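You operate a simulated robot arm through the tools that you are given. There is no shell and no other tool.

You are at the controls of a simulated robot arm. One attempt, no reset.

Task
Put things in order on the open top of the cabinet table. At the end: the yellow cup stands where the small yellow bottle (marked "COLOUR") stood; the black tub (marked "SUGAR") stands where the green tin (marked "GELATINE") stood; the green tin stands on top of the grey half mould with purple tab (marked "4 rows"); the small yellow bottle stands on top of the brown mitts carton; whatever was shut is shut again. Leave all else as you found it, and nothing knocked over.
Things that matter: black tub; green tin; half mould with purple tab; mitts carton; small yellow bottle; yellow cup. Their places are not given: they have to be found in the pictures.

Only the result counts: the job must be done as asked and must still hold three seconds after the hand-in. Knocking over, shifting, dropping, spilling or breaking anything else fails it.

Robot
A 6-joint arm with a two-finger parallel gripper, fixed in place. Base frame: the origin is at the foot of the arm, x ahead of it, y to its left, z up; the work surface is at about z = 0. Units: m, rad, N and s.
With the tool pointing down near the work surface it reaches from about 0.18 to 0.46 m from the base axis. Its first joint turns from -1.222 to 1.222 rad. Payload 1.9 kg.
Tool frame: the origin (TCP) lies between the finger pads and is the grasp point; the fingertips stand 0.023 m ahead of it; z points along the fingers, y is the line along which they close. The gripper opens to 0.094 m. The fingers are 0.038 m wide and 0.01 m thick; the gripper's body (0.054 by 0.096 m) begins 0.039 m behind the TCP.
Orientation is told as [roll, pitch, yaw] about the base's x, y, z axes, in that order, counted from this pose: with the fingers straight down and closing along the base's y, the tool's x points along the base's -x, its y along +y and its z along -z.

Tools
- The arm moves only by the tool apply_moves. Its argument "steps" is a list of rows, each a list of 3 entries, a list of its own where there are three numbers: the shift along the tool's x, y, z in units of 40 mm (1.0 is 40 mm), then the turn, a rotation vector about the tool's x, y, z in units of 6 degrees (1.0 is 6 degrees), then the closure in counts, from 0 (fully open) to 255 (shut). In form: [[[x, y, z], [wx, wy, wz], claw], ...]. A call has 1 to 20 rows; each row shifts and turns the commanded pose from where the row before left it, along the tool's axes as they then stand. A call with a number of a shift or a turn outside -1 to 1 is refused whole. Each row takes 0.2 s and may step no farther than 0.05 m and 0.15 rad from the row before; otherwise, or with a gripper value out of range, the whole call is refused. Where a pose cannot be reached the arm comes as near as it can. A force on the tool above 40 N (or 10 N above the force at the start of the call, whichever is more), or a blocked arm, ends the call early, and 0.2 s more pass. Each finger travels about 0.108 m/s and halts on what it meets, pressing with about 43 N; the grip force reading is that of the motor and also rises with nothing between the fingers. The clock runs only during rows and for 0.2 s after the last one: add rows that do not move to give the fingers time. The reply holds the time, the measured pose of the TCP, the force on the tool along the base axes, the opening and the grip force, in the units named above and with some noise, with the torque about the TCP (base axes, N m) and any sound that the robot's microphone picked up.
- Cameras (640 x 400 px; columns grow to the right, rows downward): "scene" is fixed at [0.0576, 0.3084, 0.4407]; the picture's right is [-0.78, -0.62, 0.00], its down [-0.25, 0.32, -0.91] and it looks along [0.57, -0.71, -0.41] (base axes); focal length 214 px, centre (320, 200). "wrist" rides on the gripper at [0.086, 0.016, -0.075] in the tool frame; the picture's right is [-0.18, 0.98, 0.00], its down [-0.58, -0.11, -0.81] and it looks along [-0.79, -0.15, 0.59] (tool axes); focal length 243 px, centre (320, 200).
- get_image(camera): a new picture of that camera. It takes no simulated time.
- locate(camera, pixels): for up to 12 pixels [column, row] of the newest picture of that camera ("zoom" is the newest enlarged one), the place [x, y, z] in the base frame of the surface seen there, good to about 0.002 m. It takes no simulated time.
- inspect(camera, box): a new picture of the part [left, top, right, bottom] of that camera's present view, enlarged. It takes no simulated time.
- hand_in(): hands the job in; it is judged then, once.

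Leave the gripper open and the arm clear of the work at the hand-in unless told otherwise.

The tools are called after "Emit:" by a JSON object that holds its "fn" and its "kwargs". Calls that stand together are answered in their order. apply_moves: Moves the arm, as the interface text tells. Its arguments: {"type":"object","properties":{"steps":{"type":"array"}},"required":["steps"]} The other tools are called the same way: get_image (camera) takes a picture; locate (camera, pixels) gives the place of the surface under pixels of a picture; inspect (camera, box) takes an enlarged picture of a part of a camera's view; hand_in () hands the job in.

At the start:

```text
clock: 0.0
tcp_pos: [0.2227, -0.0418, 0.4333]
orientation: [0.0, -0.004, 0.0]
contact_force: [-0.3, 0.0, -0.3]
ft_torque: [-0.02, 0.02, 0.02]
finger_gap: 0.0941
gripper_force: 0.0
```

scene: 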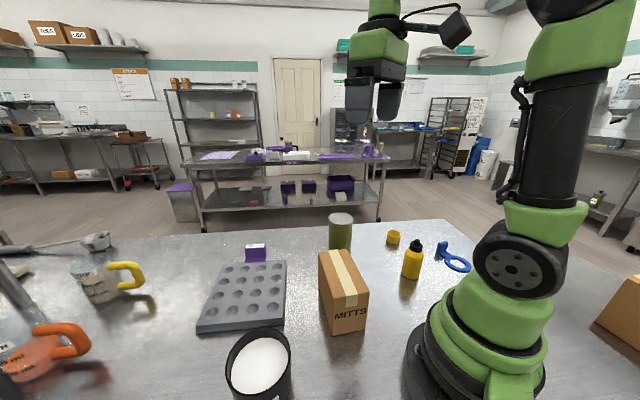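
wrist: 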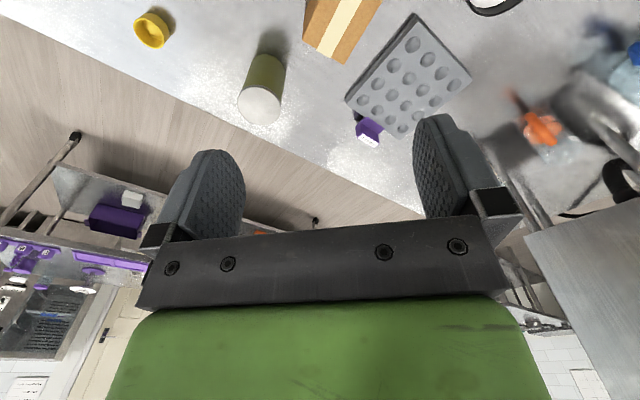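

I see, in the scene picture, the green tin near (340,232), the yellow cup near (393,238), the yellow bottle near (412,260), the carton near (343,290), the mould near (243,295) and the black tub near (258,365). I will take enlarged pictures to see details first.

Emit:
{"fn": "inspect", "kwargs": {"camera": "scene", "box": [300, 200, 480, 350]}}

Emit:
{"fn": "inspect", "kwargs": {"camera": "scene", "box": [180, 230, 400, 400]}}

Emit:
{"fn": "get_image", "kwargs": {"camera": "wrist"}}

Emit:
{"fn": "get_image", "kwargs": {"camera": "scene"}}

```text
2.67 times, centred on (390, 275) of scene
```

zoom: 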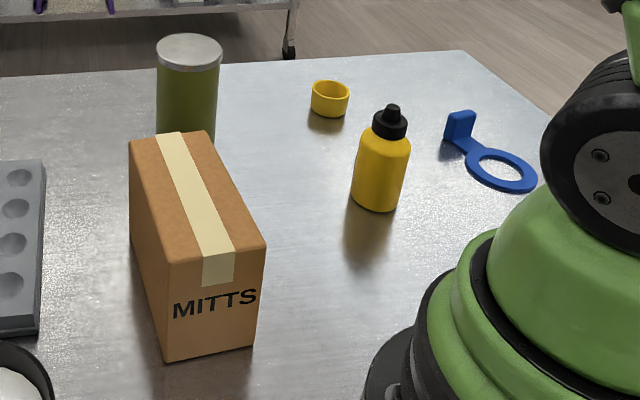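

```text
2.35 times, centred on (290, 315) of scene
```

zoom: 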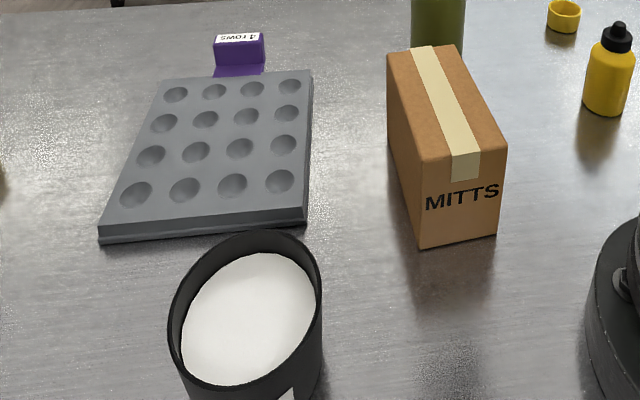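

```text
taken
```

wrist: 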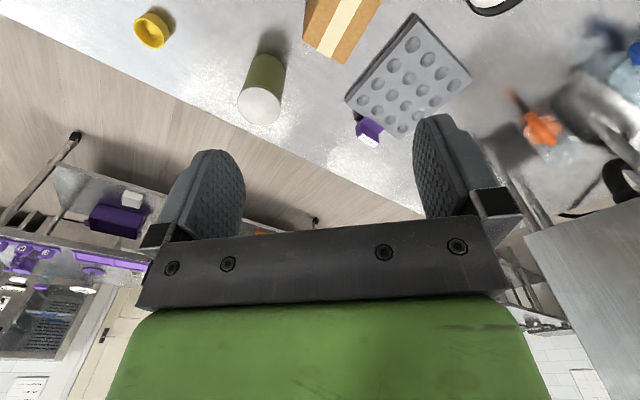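

```text
taken
```

scene: 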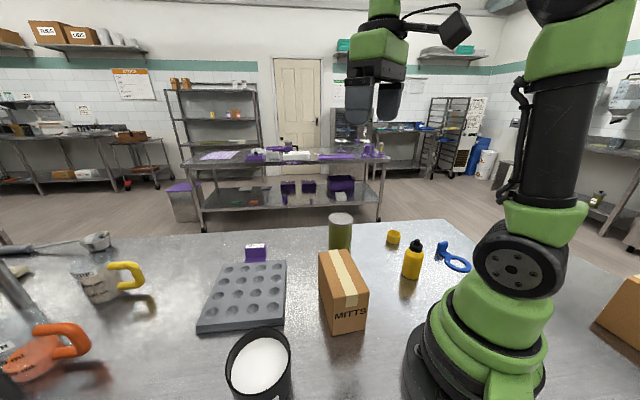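

I now locate points on the objects in the scene picture: the tin top (340,217), cup rim and base, bottle, carton corners, mould corners and tub rim.

Emit:
{"fn": "locate", "kwargs": {"camera": "scene", "pixels": [[340, 218], [330, 219], [350, 219], [340, 214], [340, 222], [393, 232], [388, 233], [399, 233], [393, 243], [416, 243], [412, 262], [410, 277]]}}

Emit:
{"fn": "locate", "kwargs": {"camera": "scene", "pixels": [[319, 252], [341, 249], [368, 295], [334, 304], [337, 332], [365, 328], [345, 270], [222, 262], [286, 261], [285, 322], [197, 330], [245, 290]]}}

Emit:
{"fn": "locate", "kwargs": {"camera": "scene", "pixels": [[260, 330], [228, 360], [290, 350], [258, 392], [258, 362], [265, 246], [247, 248], [256, 260], [445, 255], [455, 265], [470, 270], [288, 375]]}}

Emit:
{"fn": "locate", "kwargs": {"camera": "wrist", "pixels": [[260, 105], [240, 103], [279, 103], [260, 88], [265, 60], [153, 30], [136, 28], [170, 30], [153, 14], [340, 20], [368, 130], [375, 120]]}}

```text
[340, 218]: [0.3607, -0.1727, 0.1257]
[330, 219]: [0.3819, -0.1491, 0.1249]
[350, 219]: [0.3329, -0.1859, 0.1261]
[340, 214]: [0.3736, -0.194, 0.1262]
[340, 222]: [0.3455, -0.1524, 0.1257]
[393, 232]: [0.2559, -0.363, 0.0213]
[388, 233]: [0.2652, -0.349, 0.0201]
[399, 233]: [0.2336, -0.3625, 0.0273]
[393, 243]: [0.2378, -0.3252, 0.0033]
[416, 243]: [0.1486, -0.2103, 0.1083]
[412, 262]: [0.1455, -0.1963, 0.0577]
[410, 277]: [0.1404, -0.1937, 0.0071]
```

```text
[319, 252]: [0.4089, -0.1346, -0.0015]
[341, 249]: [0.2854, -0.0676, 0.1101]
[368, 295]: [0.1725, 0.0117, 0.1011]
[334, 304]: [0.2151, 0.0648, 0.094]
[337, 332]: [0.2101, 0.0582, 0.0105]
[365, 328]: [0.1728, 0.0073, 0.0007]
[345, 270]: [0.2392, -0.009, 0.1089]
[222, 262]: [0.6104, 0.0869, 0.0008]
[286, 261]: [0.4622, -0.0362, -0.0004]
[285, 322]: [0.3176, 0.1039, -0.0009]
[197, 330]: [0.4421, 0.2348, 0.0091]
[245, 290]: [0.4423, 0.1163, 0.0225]
```

```text
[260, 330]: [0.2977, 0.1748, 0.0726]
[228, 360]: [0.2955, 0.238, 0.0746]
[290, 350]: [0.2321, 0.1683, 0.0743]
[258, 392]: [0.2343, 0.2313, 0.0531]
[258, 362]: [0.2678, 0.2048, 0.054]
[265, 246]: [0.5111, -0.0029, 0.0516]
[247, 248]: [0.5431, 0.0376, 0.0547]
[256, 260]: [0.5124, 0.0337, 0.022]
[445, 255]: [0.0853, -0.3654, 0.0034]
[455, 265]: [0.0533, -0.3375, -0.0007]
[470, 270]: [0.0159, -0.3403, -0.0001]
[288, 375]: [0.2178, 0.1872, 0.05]
```

```text
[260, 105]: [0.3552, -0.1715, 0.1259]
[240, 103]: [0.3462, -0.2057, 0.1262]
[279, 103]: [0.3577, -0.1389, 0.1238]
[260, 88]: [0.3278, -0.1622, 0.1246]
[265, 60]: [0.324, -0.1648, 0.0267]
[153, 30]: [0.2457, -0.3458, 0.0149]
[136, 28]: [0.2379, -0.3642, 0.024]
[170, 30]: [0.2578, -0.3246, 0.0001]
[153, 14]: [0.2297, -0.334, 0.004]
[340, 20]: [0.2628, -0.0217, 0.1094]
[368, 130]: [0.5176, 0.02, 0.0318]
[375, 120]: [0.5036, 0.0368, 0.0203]
```

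The points give a tin of about 68 mm at (0.358,-0.172), a bottle near (0.146,-0.203), and a small cup near (0.245,-0.345). I also want to check the jug at (105,280) in the left part and the tub, and look closely at the mould tab.

Emit:
{"fn": "inspect", "kwargs": {"camera": "scene", "box": [0, 220, 240, 400]}}

Emit:
{"fn": "inspect", "kwargs": {"camera": "scene", "box": [190, 310, 330, 400]}}

Emit:
{"fn": "inspect", "kwargs": {"camera": "wrist", "box": [100, 0, 500, 160]}}

Emit:
{"fn": "locate", "kwargs": {"camera": "scene", "pixels": [[100, 285], [130, 272], [50, 345], [100, 242], [628, 300], [20, 300]]}}

```text
2.22 times, centred on (120, 310) of scene
```

zoom: 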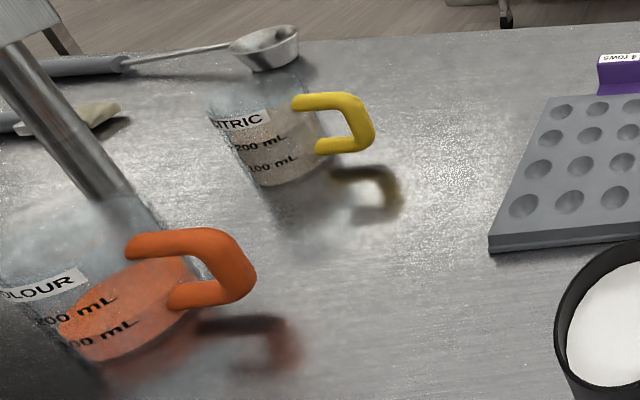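

```text
4.44 times, centred on (260, 355) of scene
```

zoom: 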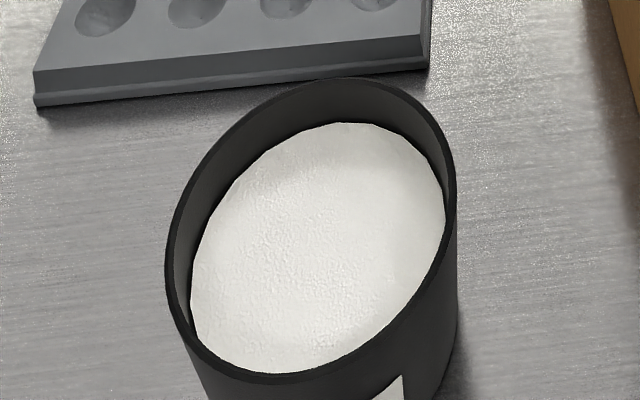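

```text
1.60 times, centred on (300, 80) of wrist
```

zoom: 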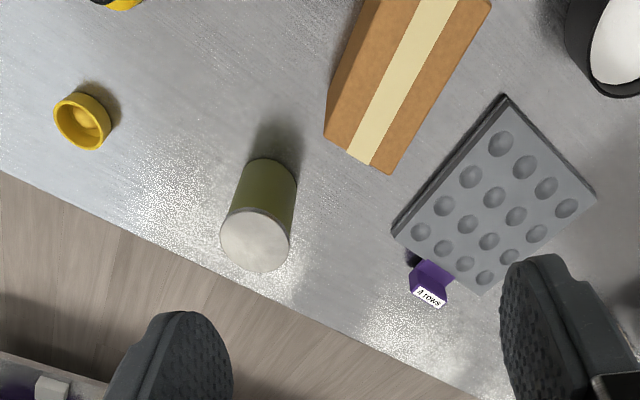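

```text
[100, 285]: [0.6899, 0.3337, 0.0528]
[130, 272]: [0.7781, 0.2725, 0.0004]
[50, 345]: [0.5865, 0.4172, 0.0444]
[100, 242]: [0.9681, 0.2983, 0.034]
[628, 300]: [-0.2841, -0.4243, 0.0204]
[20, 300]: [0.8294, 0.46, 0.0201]
```

The two jugs on the left are out of reach and are not in the task. The small bottle, the cup and the tin are the reachable ones. I next enlarge the bottle and the cup in the scene picture to measure them.

Emit:
{"fn": "inspect", "kwargs": {"camera": "scene", "box": [380, 225, 444, 285]}}

```text
6.67 times, centred on (412, 255) of scene
```

zoom: 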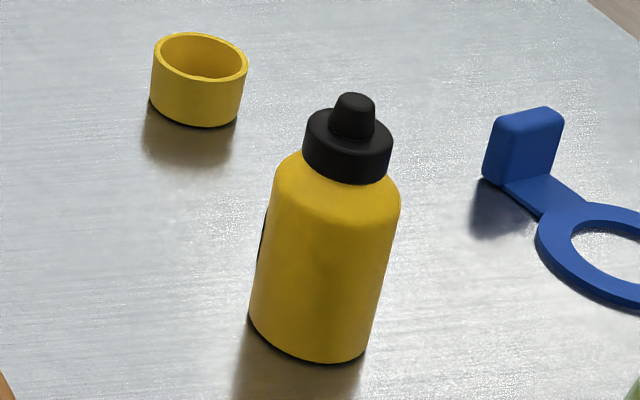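

Emit:
{"fn": "locate", "kwargs": {"camera": "zoom", "pixels": [[262, 260], [290, 270], [320, 275], [350, 275], [380, 265], [262, 318], [290, 340], [320, 350], [350, 350], [354, 97], [312, 150], [385, 150]]}}

Emit:
{"fn": "locate", "kwargs": {"camera": "zoom", "pixels": [[156, 50], [170, 37], [200, 34], [230, 42], [244, 62], [240, 72], [220, 80], [190, 75], [168, 64], [200, 60], [160, 98], [220, 118]]}}

```text
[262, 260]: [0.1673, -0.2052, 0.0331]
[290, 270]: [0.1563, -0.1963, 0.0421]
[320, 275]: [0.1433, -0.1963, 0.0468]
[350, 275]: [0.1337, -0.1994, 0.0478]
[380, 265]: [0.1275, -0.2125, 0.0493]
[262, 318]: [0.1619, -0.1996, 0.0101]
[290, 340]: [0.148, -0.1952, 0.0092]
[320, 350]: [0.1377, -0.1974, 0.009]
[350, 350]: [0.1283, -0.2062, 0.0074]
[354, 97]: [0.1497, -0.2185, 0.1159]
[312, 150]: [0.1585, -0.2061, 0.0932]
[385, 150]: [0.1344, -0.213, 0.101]
```

```text
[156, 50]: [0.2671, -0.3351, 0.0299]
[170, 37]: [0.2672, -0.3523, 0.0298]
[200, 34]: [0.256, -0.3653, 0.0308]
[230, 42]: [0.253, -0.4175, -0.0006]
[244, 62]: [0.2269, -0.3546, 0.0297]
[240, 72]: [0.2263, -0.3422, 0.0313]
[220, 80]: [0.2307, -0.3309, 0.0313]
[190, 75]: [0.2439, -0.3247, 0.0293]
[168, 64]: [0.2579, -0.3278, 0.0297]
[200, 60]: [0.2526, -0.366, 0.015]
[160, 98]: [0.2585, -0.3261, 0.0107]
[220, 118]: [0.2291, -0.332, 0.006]
```

The cup's rim circle is centred at about (0.247,-0.345), 42 mm across and 30 mm high. The bottle's axis is near (0.147,-0.2145), about 40 mm across. Next I enlarge the carton and the tin.

Emit:
{"fn": "inspect", "kwargs": {"camera": "scene", "box": [306, 205, 386, 340]}}

```text
2.96 times, centred on (346, 272) of scene
```

zoom: 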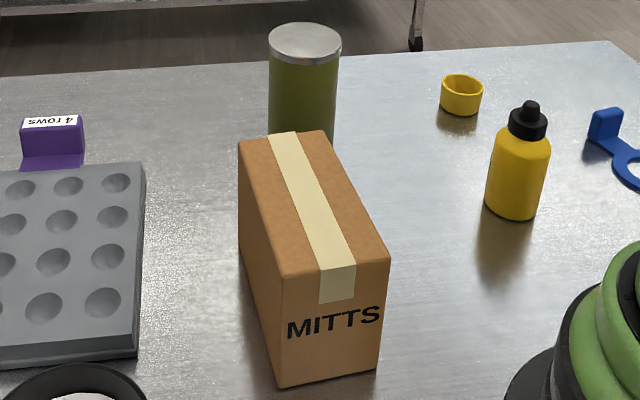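

Emit:
{"fn": "locate", "kwargs": {"camera": "zoom", "pixels": [[241, 144], [320, 133], [386, 256], [284, 272], [268, 138], [297, 134], [320, 266], [352, 262], [352, 190], [262, 210], [310, 200], [285, 380]]}}

Emit:
{"fn": "locate", "kwargs": {"camera": "zoom", "pixels": [[271, 42], [280, 30], [300, 24], [325, 28], [338, 40], [330, 55], [305, 61], [280, 54], [272, 90], [290, 100], [310, 100], [330, 95]]}}

Emit:
{"fn": "locate", "kwargs": {"camera": "zoom", "pixels": [[325, 60], [300, 64], [278, 60], [245, 240], [262, 290], [280, 340], [376, 360], [330, 375], [300, 150], [340, 180], [335, 125], [60, 120]]}}

```text
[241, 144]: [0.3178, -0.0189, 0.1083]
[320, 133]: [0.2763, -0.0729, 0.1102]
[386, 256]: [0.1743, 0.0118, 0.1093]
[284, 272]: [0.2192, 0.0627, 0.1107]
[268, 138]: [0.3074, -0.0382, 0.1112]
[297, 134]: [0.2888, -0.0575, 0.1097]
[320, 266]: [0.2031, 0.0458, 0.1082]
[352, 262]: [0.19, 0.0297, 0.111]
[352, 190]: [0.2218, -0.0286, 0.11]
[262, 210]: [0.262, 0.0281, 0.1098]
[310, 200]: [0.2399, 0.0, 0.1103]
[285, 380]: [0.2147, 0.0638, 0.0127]
```

```text
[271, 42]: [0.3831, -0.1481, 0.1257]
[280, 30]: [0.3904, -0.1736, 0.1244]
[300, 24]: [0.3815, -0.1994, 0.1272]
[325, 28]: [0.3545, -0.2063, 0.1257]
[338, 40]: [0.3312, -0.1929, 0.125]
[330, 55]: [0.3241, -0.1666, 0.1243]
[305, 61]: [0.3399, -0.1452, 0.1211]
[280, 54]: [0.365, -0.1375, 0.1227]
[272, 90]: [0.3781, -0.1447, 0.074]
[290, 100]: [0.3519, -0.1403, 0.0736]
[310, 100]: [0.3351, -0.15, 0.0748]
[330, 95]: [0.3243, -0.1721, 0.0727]
```

```text
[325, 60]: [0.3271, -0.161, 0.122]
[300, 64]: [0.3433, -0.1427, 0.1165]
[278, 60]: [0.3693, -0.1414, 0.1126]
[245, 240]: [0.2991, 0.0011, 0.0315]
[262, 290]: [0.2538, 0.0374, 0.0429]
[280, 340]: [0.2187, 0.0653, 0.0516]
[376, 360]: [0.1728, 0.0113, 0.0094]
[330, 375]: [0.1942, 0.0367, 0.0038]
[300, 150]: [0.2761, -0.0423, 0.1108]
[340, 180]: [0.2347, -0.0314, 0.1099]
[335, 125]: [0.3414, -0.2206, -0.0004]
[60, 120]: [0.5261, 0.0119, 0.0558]
```

The carton's top centre is about (0.247,-0.004) at z 0.110, 68 by 130 mm, with the long side at about -40 degrees. The tin's axis is about (0.357,-0.172), 68 mm across and 126 mm high. Next I enlarge the mould and the tub.

Emit:
{"fn": "inspect", "kwargs": {"camera": "scene", "box": [190, 236, 300, 340]}}

```text
3.85 times, centred on (245, 288) of scene
```

zoom: 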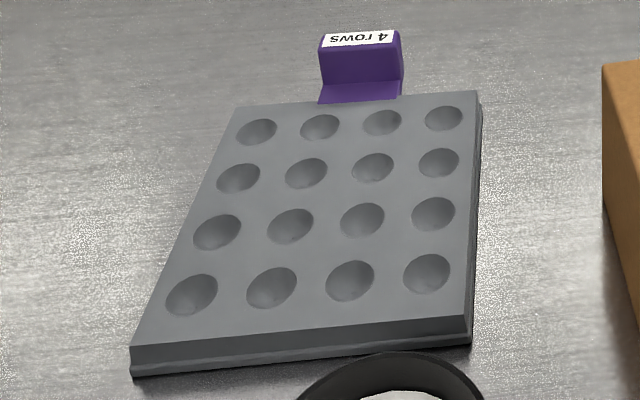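

Emit:
{"fn": "locate", "kwargs": {"camera": "zoom", "pixels": [[240, 112], [474, 95], [462, 318], [138, 342], [300, 150], [340, 190], [390, 190], [330, 230], [380, 250], [410, 300], [440, 240], [355, 145]]}}

Emit:
{"fn": "locate", "kwargs": {"camera": "zoom", "pixels": [[443, 118], [382, 123], [320, 127], [257, 132], [438, 162], [372, 167], [306, 172], [432, 214], [362, 220], [427, 272], [350, 280], [192, 294]]}}

Emit:
{"fn": "locate", "kwargs": {"camera": "zoom", "pixels": [[360, 38], [325, 45], [400, 45], [330, 95], [395, 90], [470, 335], [300, 335], [140, 360], [478, 110], [472, 300], [475, 200], [420, 355]]}}

Emit:
{"fn": "inspect", "kwargs": {"camera": "scene", "box": [210, 315, 310, 400]}}

```text
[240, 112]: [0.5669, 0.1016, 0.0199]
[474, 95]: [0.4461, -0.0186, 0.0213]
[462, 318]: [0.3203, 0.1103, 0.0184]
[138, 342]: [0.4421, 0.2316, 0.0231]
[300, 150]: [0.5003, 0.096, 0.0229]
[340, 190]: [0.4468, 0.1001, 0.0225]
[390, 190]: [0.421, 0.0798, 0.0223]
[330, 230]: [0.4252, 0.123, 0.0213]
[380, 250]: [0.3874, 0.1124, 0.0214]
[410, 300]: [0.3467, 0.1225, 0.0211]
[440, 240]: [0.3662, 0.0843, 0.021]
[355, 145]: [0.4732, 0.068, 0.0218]
```

```text
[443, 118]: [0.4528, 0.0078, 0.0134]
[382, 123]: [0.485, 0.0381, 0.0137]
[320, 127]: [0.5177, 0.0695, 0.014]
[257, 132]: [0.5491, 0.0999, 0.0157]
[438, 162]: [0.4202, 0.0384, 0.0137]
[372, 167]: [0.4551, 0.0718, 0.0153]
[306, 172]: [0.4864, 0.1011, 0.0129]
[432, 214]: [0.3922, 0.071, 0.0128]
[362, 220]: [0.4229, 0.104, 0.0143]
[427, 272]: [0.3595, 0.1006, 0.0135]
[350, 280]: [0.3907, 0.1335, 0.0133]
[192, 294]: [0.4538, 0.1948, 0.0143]
```

```text
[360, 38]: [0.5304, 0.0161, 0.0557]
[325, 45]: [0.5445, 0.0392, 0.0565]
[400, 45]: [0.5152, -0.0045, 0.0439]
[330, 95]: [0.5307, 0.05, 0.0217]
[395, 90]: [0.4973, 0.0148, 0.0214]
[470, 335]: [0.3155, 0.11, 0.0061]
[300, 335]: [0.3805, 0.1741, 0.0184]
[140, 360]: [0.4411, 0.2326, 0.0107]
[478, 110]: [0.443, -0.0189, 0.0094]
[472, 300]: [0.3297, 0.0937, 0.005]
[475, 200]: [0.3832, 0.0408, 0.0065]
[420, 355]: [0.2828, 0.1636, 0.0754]
```

```text
4.71 times, centred on (260, 358) of scene
```

zoom: 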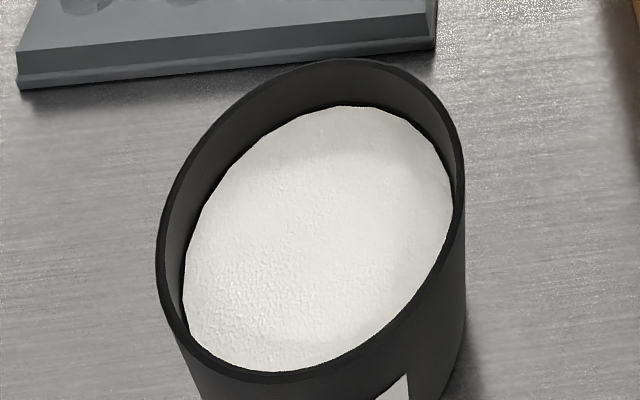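

The mould is square, about 175 mm a side, centred at about (0.444,0.106) with its top at z 0.022. Now I locate rim points of the tub in the last enlarged picture.

Emit:
{"fn": "locate", "kwargs": {"camera": "zoom", "pixels": [[161, 250], [175, 190], [220, 110], [280, 75], [340, 62], [400, 72], [440, 100], [460, 150], [452, 225], [420, 290], [350, 355], [270, 379]]}}

Emit:
{"fn": "locate", "kwargs": {"camera": "zoom", "pixels": [[180, 330], [163, 280], [462, 190], [200, 360], [320, 240], [250, 330], [400, 140], [430, 330], [455, 300], [400, 380], [460, 240], [300, 390]]}}

```text
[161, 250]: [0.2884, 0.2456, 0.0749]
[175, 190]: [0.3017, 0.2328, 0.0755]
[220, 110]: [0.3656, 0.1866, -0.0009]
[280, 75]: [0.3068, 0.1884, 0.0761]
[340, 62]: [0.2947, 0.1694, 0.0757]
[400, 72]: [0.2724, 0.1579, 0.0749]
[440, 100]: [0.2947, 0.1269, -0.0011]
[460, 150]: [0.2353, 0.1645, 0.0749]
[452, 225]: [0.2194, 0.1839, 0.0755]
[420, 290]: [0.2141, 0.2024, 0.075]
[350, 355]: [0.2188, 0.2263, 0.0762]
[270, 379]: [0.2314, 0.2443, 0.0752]
```

```text
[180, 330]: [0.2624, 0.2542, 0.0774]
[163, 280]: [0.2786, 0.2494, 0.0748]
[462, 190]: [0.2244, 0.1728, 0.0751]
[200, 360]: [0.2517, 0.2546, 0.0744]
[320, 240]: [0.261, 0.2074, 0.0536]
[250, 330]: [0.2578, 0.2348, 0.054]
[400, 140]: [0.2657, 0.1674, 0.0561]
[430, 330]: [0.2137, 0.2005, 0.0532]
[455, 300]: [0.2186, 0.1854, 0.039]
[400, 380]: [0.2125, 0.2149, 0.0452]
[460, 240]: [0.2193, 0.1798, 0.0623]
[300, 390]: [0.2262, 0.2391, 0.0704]
```

The tub is about 97 mm across (centre about (0.262,0.207), rim z 0.075, sugar at z 0.054), too wide for the 94 mm opening. I will pinch its wall with one finger inside. I start with the tin, and now move above it to (0.357,-0.172,0.25).

Emit:
{"fn": "apply_moves", "kwargs": {"steps": [[[-0.42, -0.405, 0.572], [0, 0, 0], 0], [[-0.42, -0.405, 0.572], [0, 0, 0], 0], [[-0.42, -0.405, 0.572], [0, 0, 0], 0], [[-0.42, -0.405, 0.572], [0, 0, 0], 0], [[-0.42, -0.405, 0.572], [0, 0, 0], 0], [[-0.42, -0.405, 0.572], [0, 0, 0], 0], [[-0.42, -0.405, 0.572], [0, 0, 0], 0], [[-0.42, -0.405, 0.572], [0, 0, 0], 0], [[0, 0, 0], [0, 0, 0], 0]]}}

```text
clock: 2.0
tcp_pos: [0.3543, -0.1753, 0.2527]
orientation: [0.0, -0.004, -0.004]
contact_force: [0.1, 0.3, 0.2]
ft_torque: [0.0, 0.01, 0.0]
finger_gap: 0.0942
gripper_force: 0.0
```

The arm is above the tin; the measured position is a few millimetres from the commanded one. I take both pictures to check the alignment.

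Emit:
{"fn": "get_image", "kwargs": {"camera": "wrist"}}

Emit:
{"fn": "get_image", "kwargs": {"camera": "scene"}}

Emit:
{"fn": "apply_moves", "kwargs": {"steps": [[[0, 0, 0], [0, 0, 0], 0]]}}

```text
taken
```

wrist: 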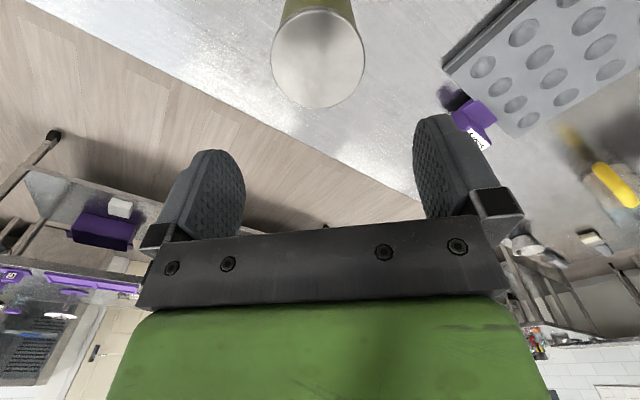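

```text
taken
```

scene: 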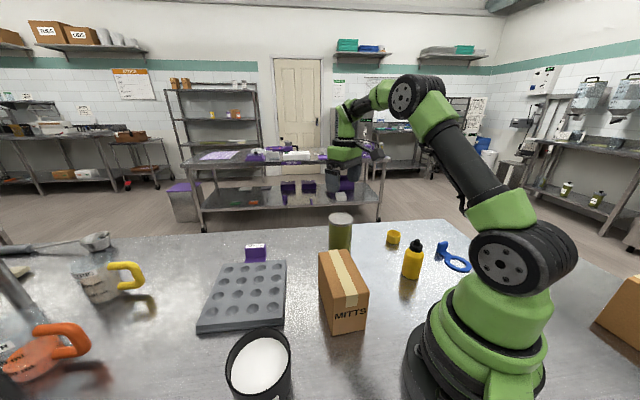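

```text
clock: 2.4
tcp_pos: [0.3543, -0.1747, 0.2537]
orientation: [0.001, -0.005, -0.001]
contact_force: [-0.2, 0.5, 0.5]
ft_torque: [0.01, 0.0, 0.03]
finger_gap: 0.0939
gripper_force: 0.1
```

I now locate the fingers and the tin top in the wrist picture, to see where the TCP really is relative to the tin.

Emit:
{"fn": "locate", "kwargs": {"camera": "wrist", "pixels": [[215, 153], [240, 170], [238, 215], [420, 125], [416, 150], [435, 200], [318, 70], [272, 62], [363, 55], [318, 107], [310, 15], [200, 210]]}}

Emit:
{"fn": "inspect", "kwargs": {"camera": "scene", "box": [300, 130, 400, 250]}}

```text
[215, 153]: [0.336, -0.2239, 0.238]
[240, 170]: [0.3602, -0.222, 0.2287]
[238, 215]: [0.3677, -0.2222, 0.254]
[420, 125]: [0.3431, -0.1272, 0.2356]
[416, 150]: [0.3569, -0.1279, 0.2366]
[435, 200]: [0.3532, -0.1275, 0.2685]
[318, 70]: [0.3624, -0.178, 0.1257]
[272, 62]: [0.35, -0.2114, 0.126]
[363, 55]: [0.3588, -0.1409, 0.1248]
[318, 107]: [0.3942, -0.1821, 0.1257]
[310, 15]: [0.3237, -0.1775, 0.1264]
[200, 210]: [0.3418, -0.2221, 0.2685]
```

```text
3.33 times, centred on (350, 190) of scene
```

zoom: 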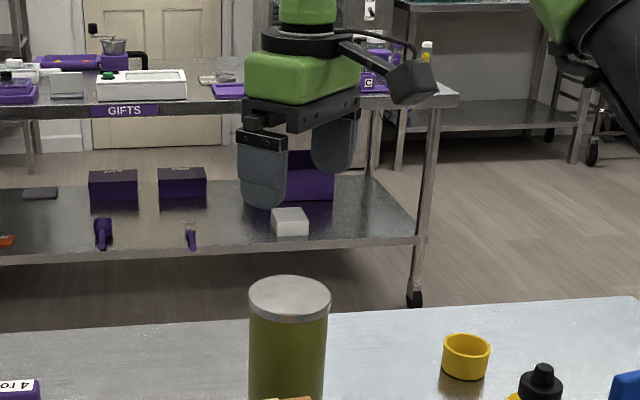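

The finger pads sit at y -0.222 and -0.128, so the measured pose is true and the commanded one is a few mm off. I zoom into the tin top in the wrist view for a better centre.

Emit:
{"fn": "inspect", "kwargs": {"camera": "wrist", "box": [250, 0, 390, 120]}}

```text
3.33 times, centred on (320, 60) of wrist
```

zoom: 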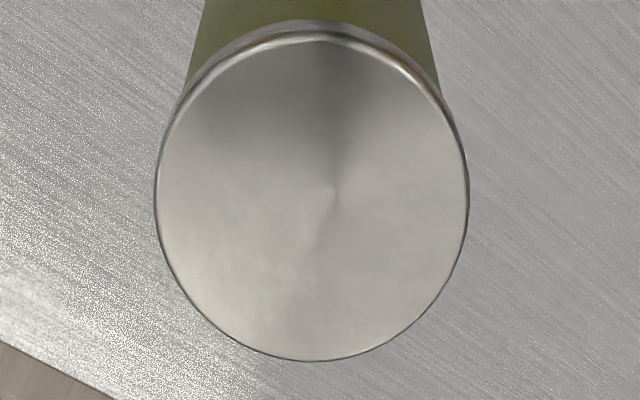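

Emit:
{"fn": "locate", "kwargs": {"camera": "zoom", "pixels": [[160, 190], [463, 190], [315, 355], [312, 40], [190, 110], [445, 110], [200, 295], [432, 290], [333, 190], [260, 50], [370, 50], [250, 345]]}}

```text
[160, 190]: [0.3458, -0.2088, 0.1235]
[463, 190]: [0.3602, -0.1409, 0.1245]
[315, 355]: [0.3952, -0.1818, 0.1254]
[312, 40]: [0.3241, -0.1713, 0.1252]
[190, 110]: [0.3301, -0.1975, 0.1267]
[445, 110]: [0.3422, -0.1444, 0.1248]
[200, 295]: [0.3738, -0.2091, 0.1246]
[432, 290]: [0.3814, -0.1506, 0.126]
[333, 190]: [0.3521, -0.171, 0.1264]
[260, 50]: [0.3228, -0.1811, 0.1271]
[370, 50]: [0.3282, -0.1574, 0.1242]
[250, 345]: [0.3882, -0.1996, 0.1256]
```

The tin's centre averages to about (0.358,-0.174). I correct slightly in x and go down to TCP z of about 0.095 with the fingers open.

Emit:
{"fn": "apply_moves", "kwargs": {"steps": [[[-0.09, 0.02, 0.4], [0, 0, 0], 0], [[0, 0, 0.6], [0, 0, 0], 0], [[0, 0, 0.6], [0, 0, 0], 0], [[0, 0, 0.6], [0, 0, 0], 0], [[0, 0, 0.6], [0, 0, 0], 0], [[0, 0, 0.5], [0, 0, 0], 0], [[0, 0, 0.35], [0, 0, 0], 0], [[0, 0, 0.2], [0, 0, 0], 0], [[0, 0, 0], [0, 0, 0], 0]]}}

Emit:
{"fn": "get_image", "kwargs": {"camera": "wrist"}}

Emit:
{"fn": "get_image", "kwargs": {"camera": "scene"}}

```text
clock: 4.4
tcp_pos: [0.3607, -0.1703, 0.0974]
orientation: [0.0, -0.002, 0.0]
contact_force: [0.0, -0.6, -0.3]
ft_torque: [-0.01, 0.03, 0.01]
finger_gap: 0.0941
gripper_force: 0.2
```

```text
taken
```

wrist: 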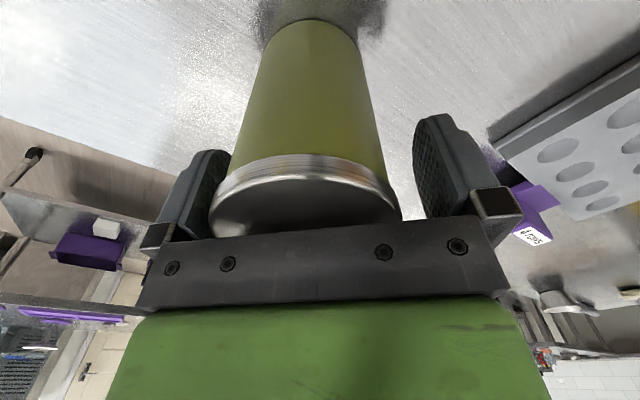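

```text
taken
```

scene: 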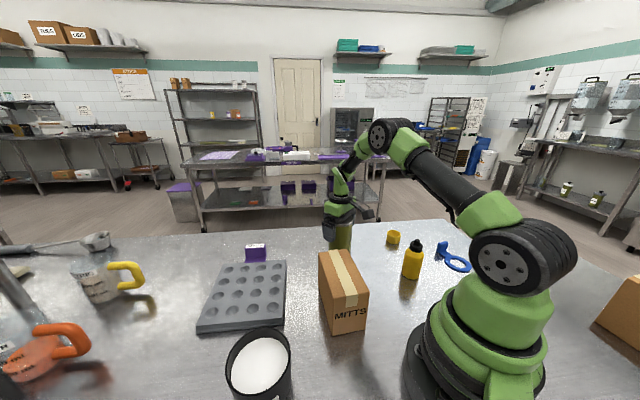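

The fingers straddle the tin, which looks nearer to the left finger. I locate the lid edges and pad faces to measure the clearances.

Emit:
{"fn": "locate", "kwargs": {"camera": "wrist", "pixels": [[214, 205], [222, 185], [392, 195], [380, 178], [300, 160], [300, 225], [225, 165], [418, 160], [416, 190], [245, 140], [375, 120], [300, 100]]}}

Emit:
{"fn": "inspect", "kwargs": {"camera": "wrist", "box": [140, 90, 500, 270]}}

```text
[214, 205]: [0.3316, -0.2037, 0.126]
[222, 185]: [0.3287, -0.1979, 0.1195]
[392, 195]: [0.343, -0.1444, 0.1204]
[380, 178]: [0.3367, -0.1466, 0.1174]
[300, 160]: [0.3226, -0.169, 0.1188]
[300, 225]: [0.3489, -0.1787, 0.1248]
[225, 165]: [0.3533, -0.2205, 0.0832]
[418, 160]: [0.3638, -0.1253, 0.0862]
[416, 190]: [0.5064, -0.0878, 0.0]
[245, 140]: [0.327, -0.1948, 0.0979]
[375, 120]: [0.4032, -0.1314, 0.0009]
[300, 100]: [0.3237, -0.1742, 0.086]
```

```text
1.78 times, centred on (320, 180) of wrist
```

zoom: 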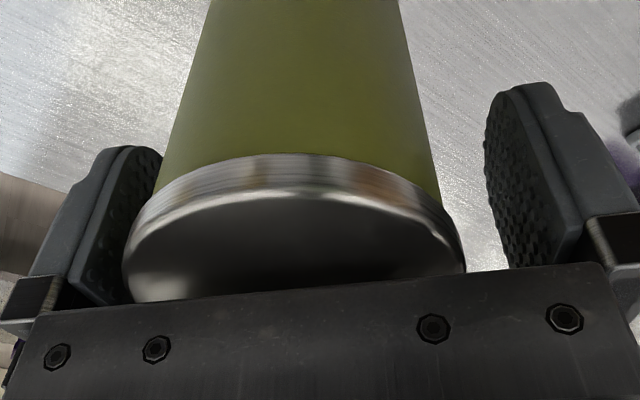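

The tin sits within 2–3 mm of the middle. I shift by about 2 mm toward its centre and close the fingers on it in stages.

Emit:
{"fn": "apply_moves", "kwargs": {"steps": [[[0.05, -0.05, 0.05], [0, 0, 0], 0], [[0, 0, 0], [0, 0, 0], 50], [[0, 0, 0], [0, 0, 0], 62], [[0, 0, 0], [0, 0, 0], 120], [[0, 0, 0], [0, 0, 0], 160], [[0, 0, 0], [0, 0, 0], 160], [[0, 0, 0], [0, 0, 0], 160]]}}

```text
clock: 6.0
tcp_pos: [0.3601, -0.1724, 0.0948]
orientation: [0.002, -0.004, -0.001]
contact_force: [0.0, -2.1, 0.0]
ft_torque: [-0.2, -0.23, -0.02]
finger_gap: 0.0716
gripper_force: 42.9
```

The grip holds at a 71.6 mm gap with 43 N. I lift the tin, slowly at first, by about 0.15 m.

Emit:
{"fn": "apply_moves", "kwargs": {"steps": [[[0, 0, -0.1], [0, 0, 0], 160], [[0, 0, -0.2], [0, 0, 0], 160], [[0, 0, -0.4], [0, 0, 0], 160], [[0, 0, -0.5], [0, 0, 0], 160], [[0, 0, -0.5], [0, 0, 0], 160], [[0, 0, -0.5], [0, 0, 0], 160], [[0, 0, -0.5], [0, 0, 0], 160], [[0, 0, -0.5], [0, 0, 0], 160], [[0, 0, -0.4], [0, 0, 0], 160], [[0, 0, -0.2], [0, 0, 0], 160], [[0, 0, 0], [0, 0, 0], 160]]}}

Emit:
{"fn": "get_image", "kwargs": {"camera": "scene"}}

Emit:
{"fn": "get_image", "kwargs": {"camera": "wrist"}}

```text
clock: 8.4
tcp_pos: [0.3594, -0.1746, 0.2477]
orientation: [0.001, -0.002, -0.002]
contact_force: [0.3, 0.4, -5.1]
ft_torque: [-0.01, 0.01, 0.01]
finger_gap: 0.0713
gripper_force: 43.4
```

```text
taken
```

scene: 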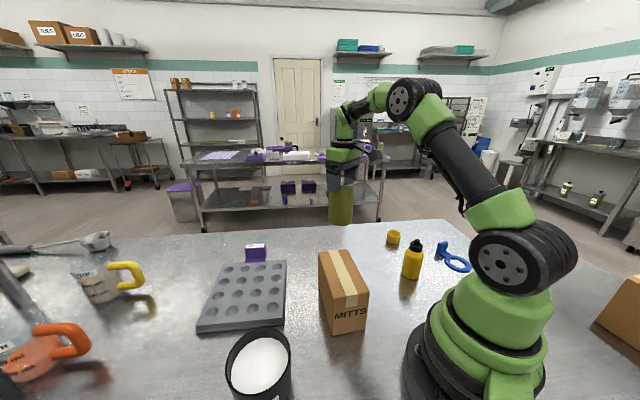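

```text
taken
```

wrist: 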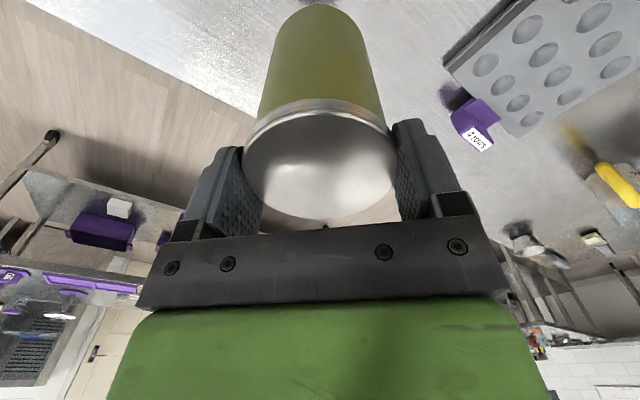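

The tin (about 0.5 kg) is held upright with its bottom at about z 0.15, clear of the carton. I move it over the mould, toward (0.43,0.105).

Emit:
{"fn": "apply_moves", "kwargs": {"steps": [[[-0.08, 0.3, 0], [0, 0, 0], 160], [[-0.15, 0.6, 0], [0, 0, 0], 160], [[-0.18, 0.7, 0], [0, 0, 0], 160], [[-0.18, 0.7, 0], [0, 0, 0], 160], [[-0.18, 0.7, 0], [0, 0, 0], 160], [[-0.18, 0.7, 0], [0, 0, 0], 160], [[-0.18, 0.7, 0], [0, 0, 0], 160], [[-0.18, 0.7, 0], [0, 0, 0], 160], [[-0.18, 0.7, 0], [0, 0, 0], 160], [[-0.15, 0.6, 0], [0, 0, 0], 160], [[-0.1, 0.4, 0], [0, 0, 0], 160], [[-0.04, 0.2, 0], [0, 0, 0], 160], [[0, 0, 0], [0, 0, 0], 160]]}}

Emit:
{"fn": "get_image", "kwargs": {"camera": "scene"}}

Emit:
{"fn": "get_image", "kwargs": {"camera": "wrist"}}

```text
clock: 11.2
tcp_pos: [0.4286, 0.1069, 0.2455]
orientation: [0.004, -0.004, 0.0]
contact_force: [-0.3, -0.2, -5.0]
ft_torque: [0.02, 0.01, -0.01]
finger_gap: 0.0712
gripper_force: 43.1
```

```text
taken
```

scene: 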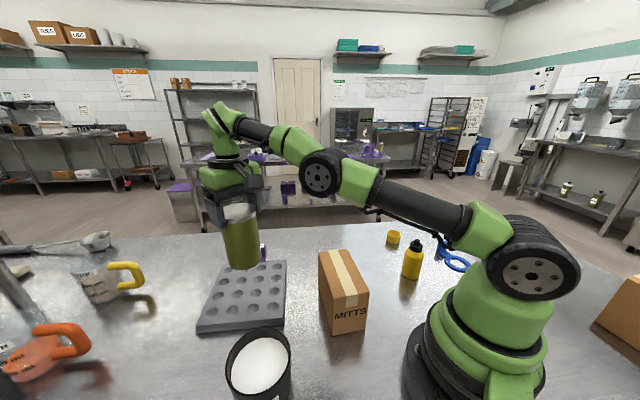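

```text
taken
```

wrist: 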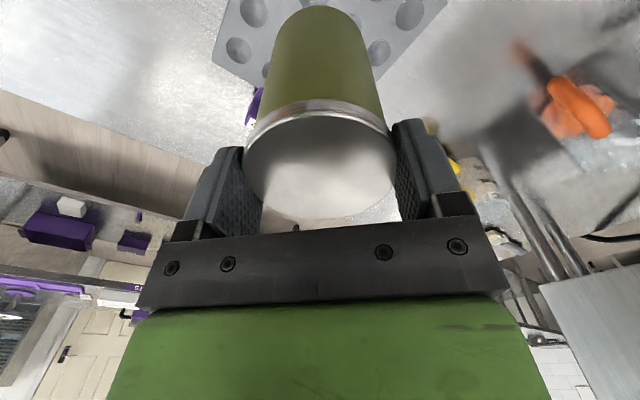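

The tin hangs over the mould at (0.429,0.107). I move 9 mm further out toward the mould's centre and lower to a little above contact (contact expected at TCP z of about 0.117).

Emit:
{"fn": "apply_moves", "kwargs": {"steps": [[[-0.12, 0, 0.2], [0, 0, 0], 160], [[-0.12, 0, 0.4], [0, 0, 0], 160], [[0, 0, 0.5], [0, 0, 0], 160], [[0, 0, 0.5], [0, 0, 0], 160], [[0, 0, 0.5], [0, 0, 0], 160], [[0, 0, 0.4], [0, 0, 0], 160], [[0, 0, 0.2], [0, 0, 0], 160], [[0, 0, 0.1], [0, 0, 0], 160], [[0, 0, 0], [0, 0, 0], 160]]}}

Emit:
{"fn": "get_image", "kwargs": {"camera": "scene"}}

Emit:
{"fn": "inspect", "kwargs": {"camera": "scene", "box": [180, 180, 320, 340]}}

```text
clock: 13.2
tcp_pos: [0.4381, 0.1092, 0.1359]
orientation: [0.002, -0.01, -0.001]
contact_force: [11.4, -0.5, 28.7]
ft_torque: [-0.4, -0.49, 0.19]
finger_gap: 0.0714
gripper_force: 43.5
out of reach, approached as far as the arm can: row 2
```

```text
taken
```

scene: 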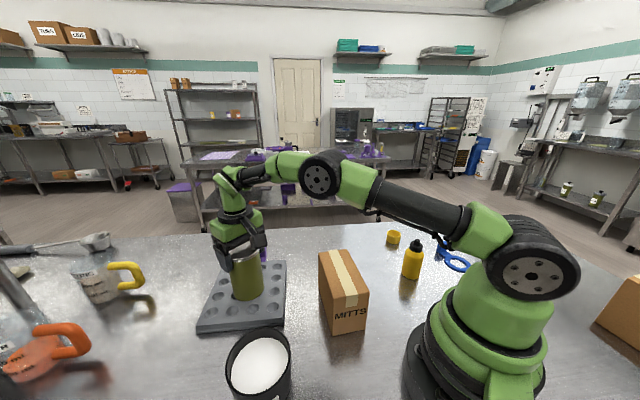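

```text
2.50 times, centred on (250, 260) of scene
```

zoom: 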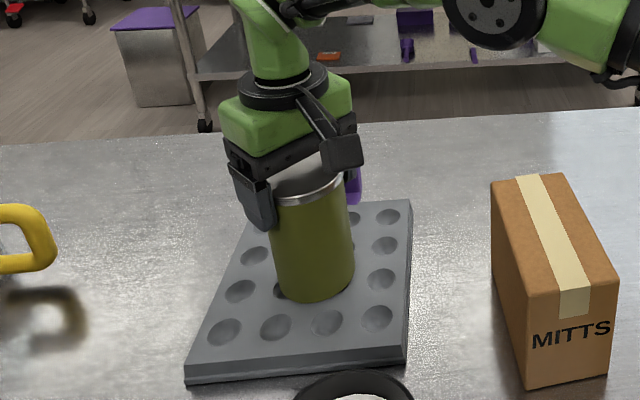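

The tool now feels about 29 N upward at TCP z 0.136: the tin has slid down in the grip and already stands on the mould. I raise by 2 mm to take off the load before releasing, and check.

Emit:
{"fn": "apply_moves", "kwargs": {"steps": [[[0, 0, -0.05], [0, 0, 0], 160], [[0, 0, 0], [0, 0, 0], 160]]}}

Emit:
{"fn": "get_image", "kwargs": {"camera": "wrist"}}

```text
clock: 13.8
tcp_pos: [0.4366, 0.108, 0.1353]
orientation: [0.002, -0.001, -0.002]
contact_force: [7.3, 0.1, 10.9]
ft_torque: [-0.15, -1.12, 0.09]
finger_gap: 0.071
gripper_force: 42.7
```

```text
taken
```

wrist: 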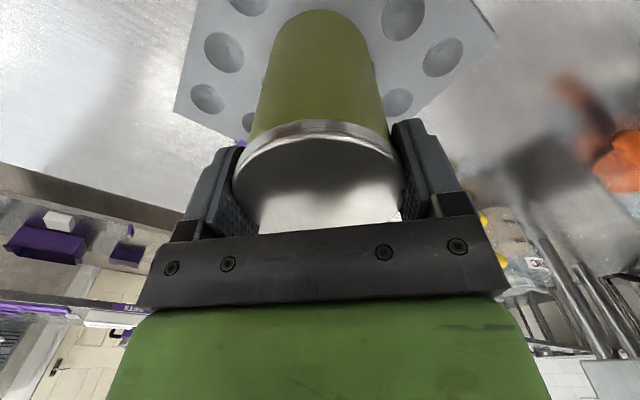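

The load fell to 11 N, but there is a sideways torque, so the tin may be tilted in the grip. I enlarge the scene view to check.

Emit:
{"fn": "inspect", "kwargs": {"camera": "scene", "box": [205, 220, 295, 310]}}

Emit:
{"fn": "locate", "kwargs": {"camera": "wrist", "pixels": [[240, 185], [260, 160], [320, 145], [380, 155], [395, 180], [280, 195], [360, 190], [320, 180], [320, 100], [320, 60], [320, 20], [300, 130]]}}

```text
4.44 times, centred on (250, 265) of scene
```

zoom: 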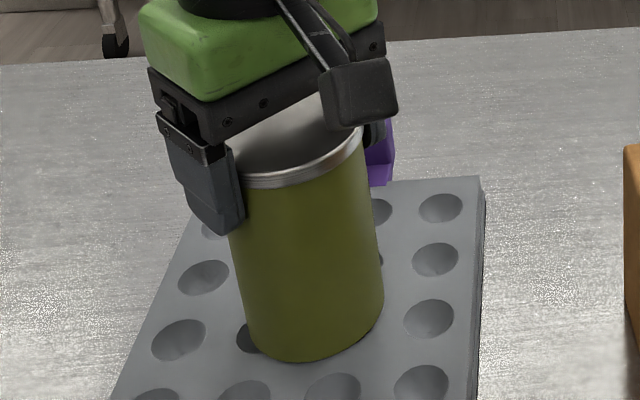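

```text
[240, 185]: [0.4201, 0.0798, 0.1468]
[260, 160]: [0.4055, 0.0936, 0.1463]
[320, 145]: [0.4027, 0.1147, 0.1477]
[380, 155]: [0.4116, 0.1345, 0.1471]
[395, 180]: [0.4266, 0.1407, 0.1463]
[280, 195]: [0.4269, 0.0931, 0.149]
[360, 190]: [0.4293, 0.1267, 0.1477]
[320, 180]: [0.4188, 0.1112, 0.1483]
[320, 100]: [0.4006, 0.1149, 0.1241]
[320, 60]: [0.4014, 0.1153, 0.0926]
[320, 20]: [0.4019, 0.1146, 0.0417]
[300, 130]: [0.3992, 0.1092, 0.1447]
```

The lid reads level at z 0.147–0.149 and the near wall is vertical at x 0.401, so the tin stands upright on the mould, centred at about (0.438,0.110). I relieve 1 mm more and then open the fingers gradually.

Emit:
{"fn": "apply_moves", "kwargs": {"steps": [[[0, 0, -0.03], [0, 0, 0], 160], [[0, 0, 0], [0, 0, 0], 160], [[0, 0, 0], [0, 0, 0], 55], [[0, 0, 0], [0, 0, 0], 40], [[0, 0, 0], [0, 0, 0], 0], [[0, 0, 0], [0, 0, 0], 0]]}}

Emit:
{"fn": "get_image", "kwargs": {"camera": "wrist"}}

Emit:
{"fn": "inspect", "kwargs": {"camera": "scene", "box": [190, 210, 310, 340]}}

```text
clock: 15.2
tcp_pos: [0.4362, 0.1084, 0.1371]
orientation: [0.001, -0.004, -0.001]
contact_force: [-0.1, 0.7, -0.4]
ft_torque: [0.01, -0.03, 0.0]
finger_gap: 0.0939
gripper_force: 0.0
```

```text
taken
```

wrist: 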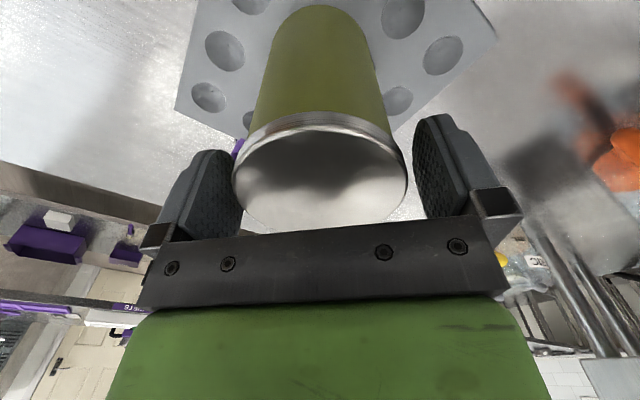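

```text
3.08 times, centred on (250, 275) of scene
```

zoom: 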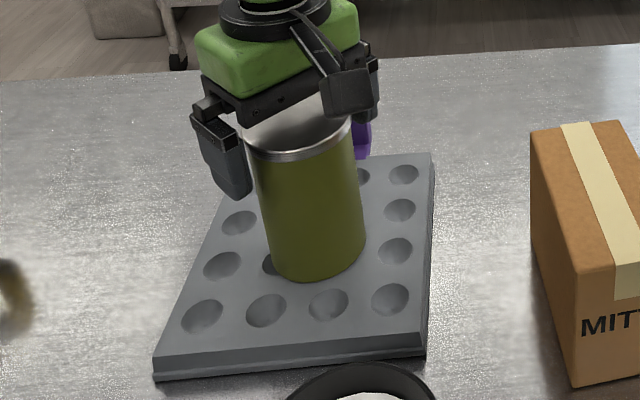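

The tin is released and stands on the mould. I rise straight up, slightly inward, then turn the tool +30 degrees and move over the tub's right rim at about (0.286,0.166).

Emit:
{"fn": "apply_moves", "kwargs": {"steps": [[[0, 0, -0.3], [0, 0, 0], 0], [[0.02, 0, -0.5], [0, 0, 0], 0], [[0.05, 0, -0.6], [0, 0, 0], 0], [[0.1, 0, -0.7], [0, 0, 0], 0], [[0.2, 0, -0.7], [0, 0, 0], 0], [[0, 0, 0], [0, 0, -1], 0], [[0, 0, 0], [0, 0, -1], 0], [[0, 0, 0], [0, 0, -1], 0], [[0, 0, 0], [0, 0, -1], 0], [[0, 0, 0], [0, 0, -1], 60], [[0.45, 0.6, 0], [0, 0, 0], 120], [[0.45, 0.6, 0], [0, 0, 0], 120], [[0.45, 0.6, 0], [0, 0, 0], 120], [[0.45, 0.6, 0], [0, 0, 0], 120], [[0.3, 0.6, 0], [0, 0, 0], 120], [[0, 0, 0], [0, 0, 0], 120]]}}

Emit:
{"fn": "get_image", "kwargs": {"camera": "scene"}}

Emit:
{"fn": "get_image", "kwargs": {"camera": "wrist"}}

```text
clock: 18.6
tcp_pos: [0.287, 0.1717, 0.249]
orientation: [0.001, -0.004, 0.521]
contact_force: [-0.3, -0.8, -0.4]
ft_torque: [-0.05, 0.03, 0.02]
finger_gap: 0.0495
gripper_force: 0.1
```

```text
taken
```

scene: 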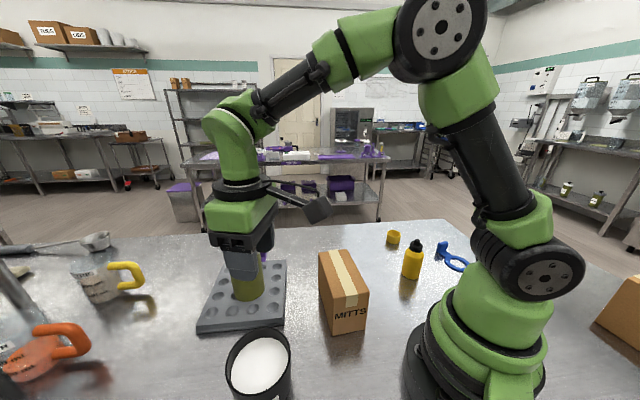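

```text
taken
```

wrist: 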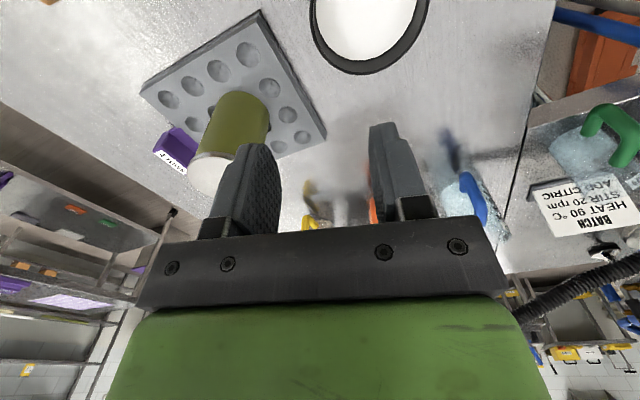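

The tin stands on the mould and the tool is above the tub's right side. I check that the mould has not moved (scene) and measure the tub rim again in the wrist view.

Emit:
{"fn": "inspect", "kwargs": {"camera": "scene", "box": [190, 236, 300, 340]}}

Emit:
{"fn": "inspect", "kwargs": {"camera": "wrist", "box": [300, 0, 440, 90]}}

```text
3.85 times, centred on (245, 288) of scene
```

zoom: 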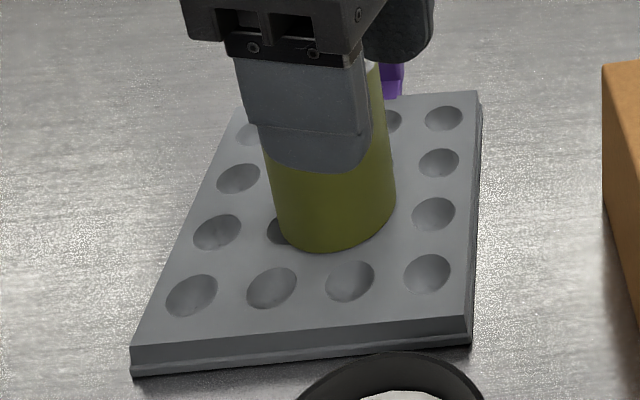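

```text
4.44 times, centred on (370, 45) of wrist
```

zoom: 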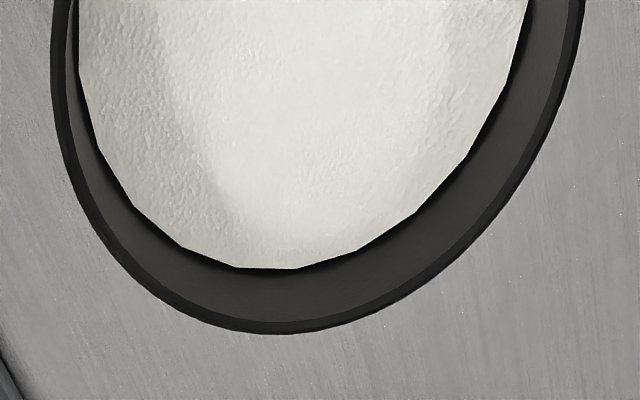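

The mould's corners are at the same pixels as before, so it has not moved. I locate rim points of the tub in this zoomed wrist view.

Emit:
{"fn": "locate", "kwargs": {"camera": "zoom", "pixels": [[55, 60], [75, 180], [120, 255], [190, 310], [270, 328], [350, 315], [440, 262], [515, 180], [560, 90], [577, 20], [270, 290], [300, 150]]}}

Emit:
{"fn": "locate", "kwargs": {"camera": "wrist", "pixels": [[312, 10], [316, 30], [325, 52], [345, 70], [375, 73], [400, 60], [415, 40], [425, 20], [275, 170], [272, 200], [372, 150], [375, 190]]}}

```text
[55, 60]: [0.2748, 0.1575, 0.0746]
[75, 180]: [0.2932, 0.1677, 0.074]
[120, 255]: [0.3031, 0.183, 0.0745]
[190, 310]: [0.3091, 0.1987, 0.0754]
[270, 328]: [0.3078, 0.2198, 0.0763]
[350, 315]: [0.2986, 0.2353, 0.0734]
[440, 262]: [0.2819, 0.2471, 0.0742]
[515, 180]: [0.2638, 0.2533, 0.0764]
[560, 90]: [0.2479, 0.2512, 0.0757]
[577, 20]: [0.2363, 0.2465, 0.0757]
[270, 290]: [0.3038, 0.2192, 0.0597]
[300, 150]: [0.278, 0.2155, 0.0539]
```

```text
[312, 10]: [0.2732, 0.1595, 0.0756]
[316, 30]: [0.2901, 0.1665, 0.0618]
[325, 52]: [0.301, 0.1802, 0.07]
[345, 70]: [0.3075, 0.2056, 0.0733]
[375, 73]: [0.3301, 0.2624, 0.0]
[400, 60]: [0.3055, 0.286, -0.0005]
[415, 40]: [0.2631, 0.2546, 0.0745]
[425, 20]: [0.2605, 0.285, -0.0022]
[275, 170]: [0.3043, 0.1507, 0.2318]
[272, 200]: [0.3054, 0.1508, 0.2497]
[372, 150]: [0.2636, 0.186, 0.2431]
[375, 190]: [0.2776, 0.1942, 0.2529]
```

The rim circle fits centre (0.262,0.2055) and radius 48.4 mm. I shift about 7 mm so the TCP is over the wall at (0.2854,0.1647), and go down to z of about 0.125 before checking again.

Emit:
{"fn": "apply_moves", "kwargs": {"steps": [[[0.122, -0.132, 0.3], [0, 0, 0], 120], [[0, 0, 0.6], [0, 0, 0], 120], [[0, 0, 0.7], [0, 0, 0], 120], [[0, 0, 0.7], [0, 0, 0], 120], [[0, 0, 0.5], [0, 0, 0], 120], [[0, 0, 0.2], [0, 0, 0], 120], [[0, 0, 0], [0, 0, 0], 120]]}}

Emit:
{"fn": "get_image", "kwargs": {"camera": "scene"}}

Emit:
{"fn": "get_image", "kwargs": {"camera": "wrist"}}

```text
clock: 20.2
tcp_pos: [0.2865, 0.1647, 0.1303]
orientation: [0.0, -0.002, 0.522]
contact_force: [1.6, 0.0, -0.3]
ft_torque: [0.01, 0.03, 0.02]
finger_gap: 0.0496
gripper_force: 0.0
```

```text
taken
```

scene: 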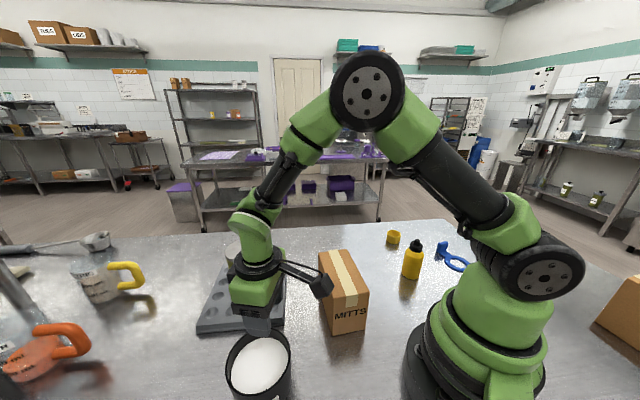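

```text
taken
```

wrist: 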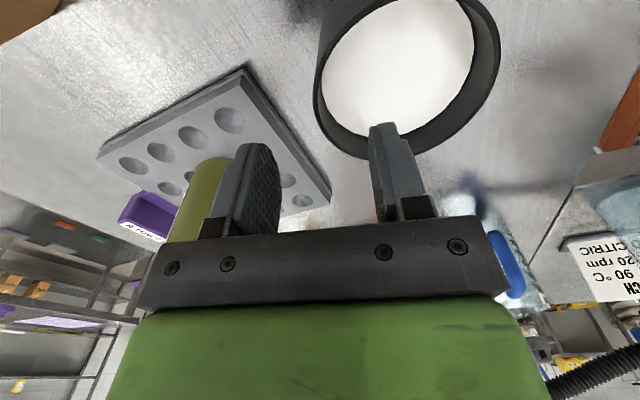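

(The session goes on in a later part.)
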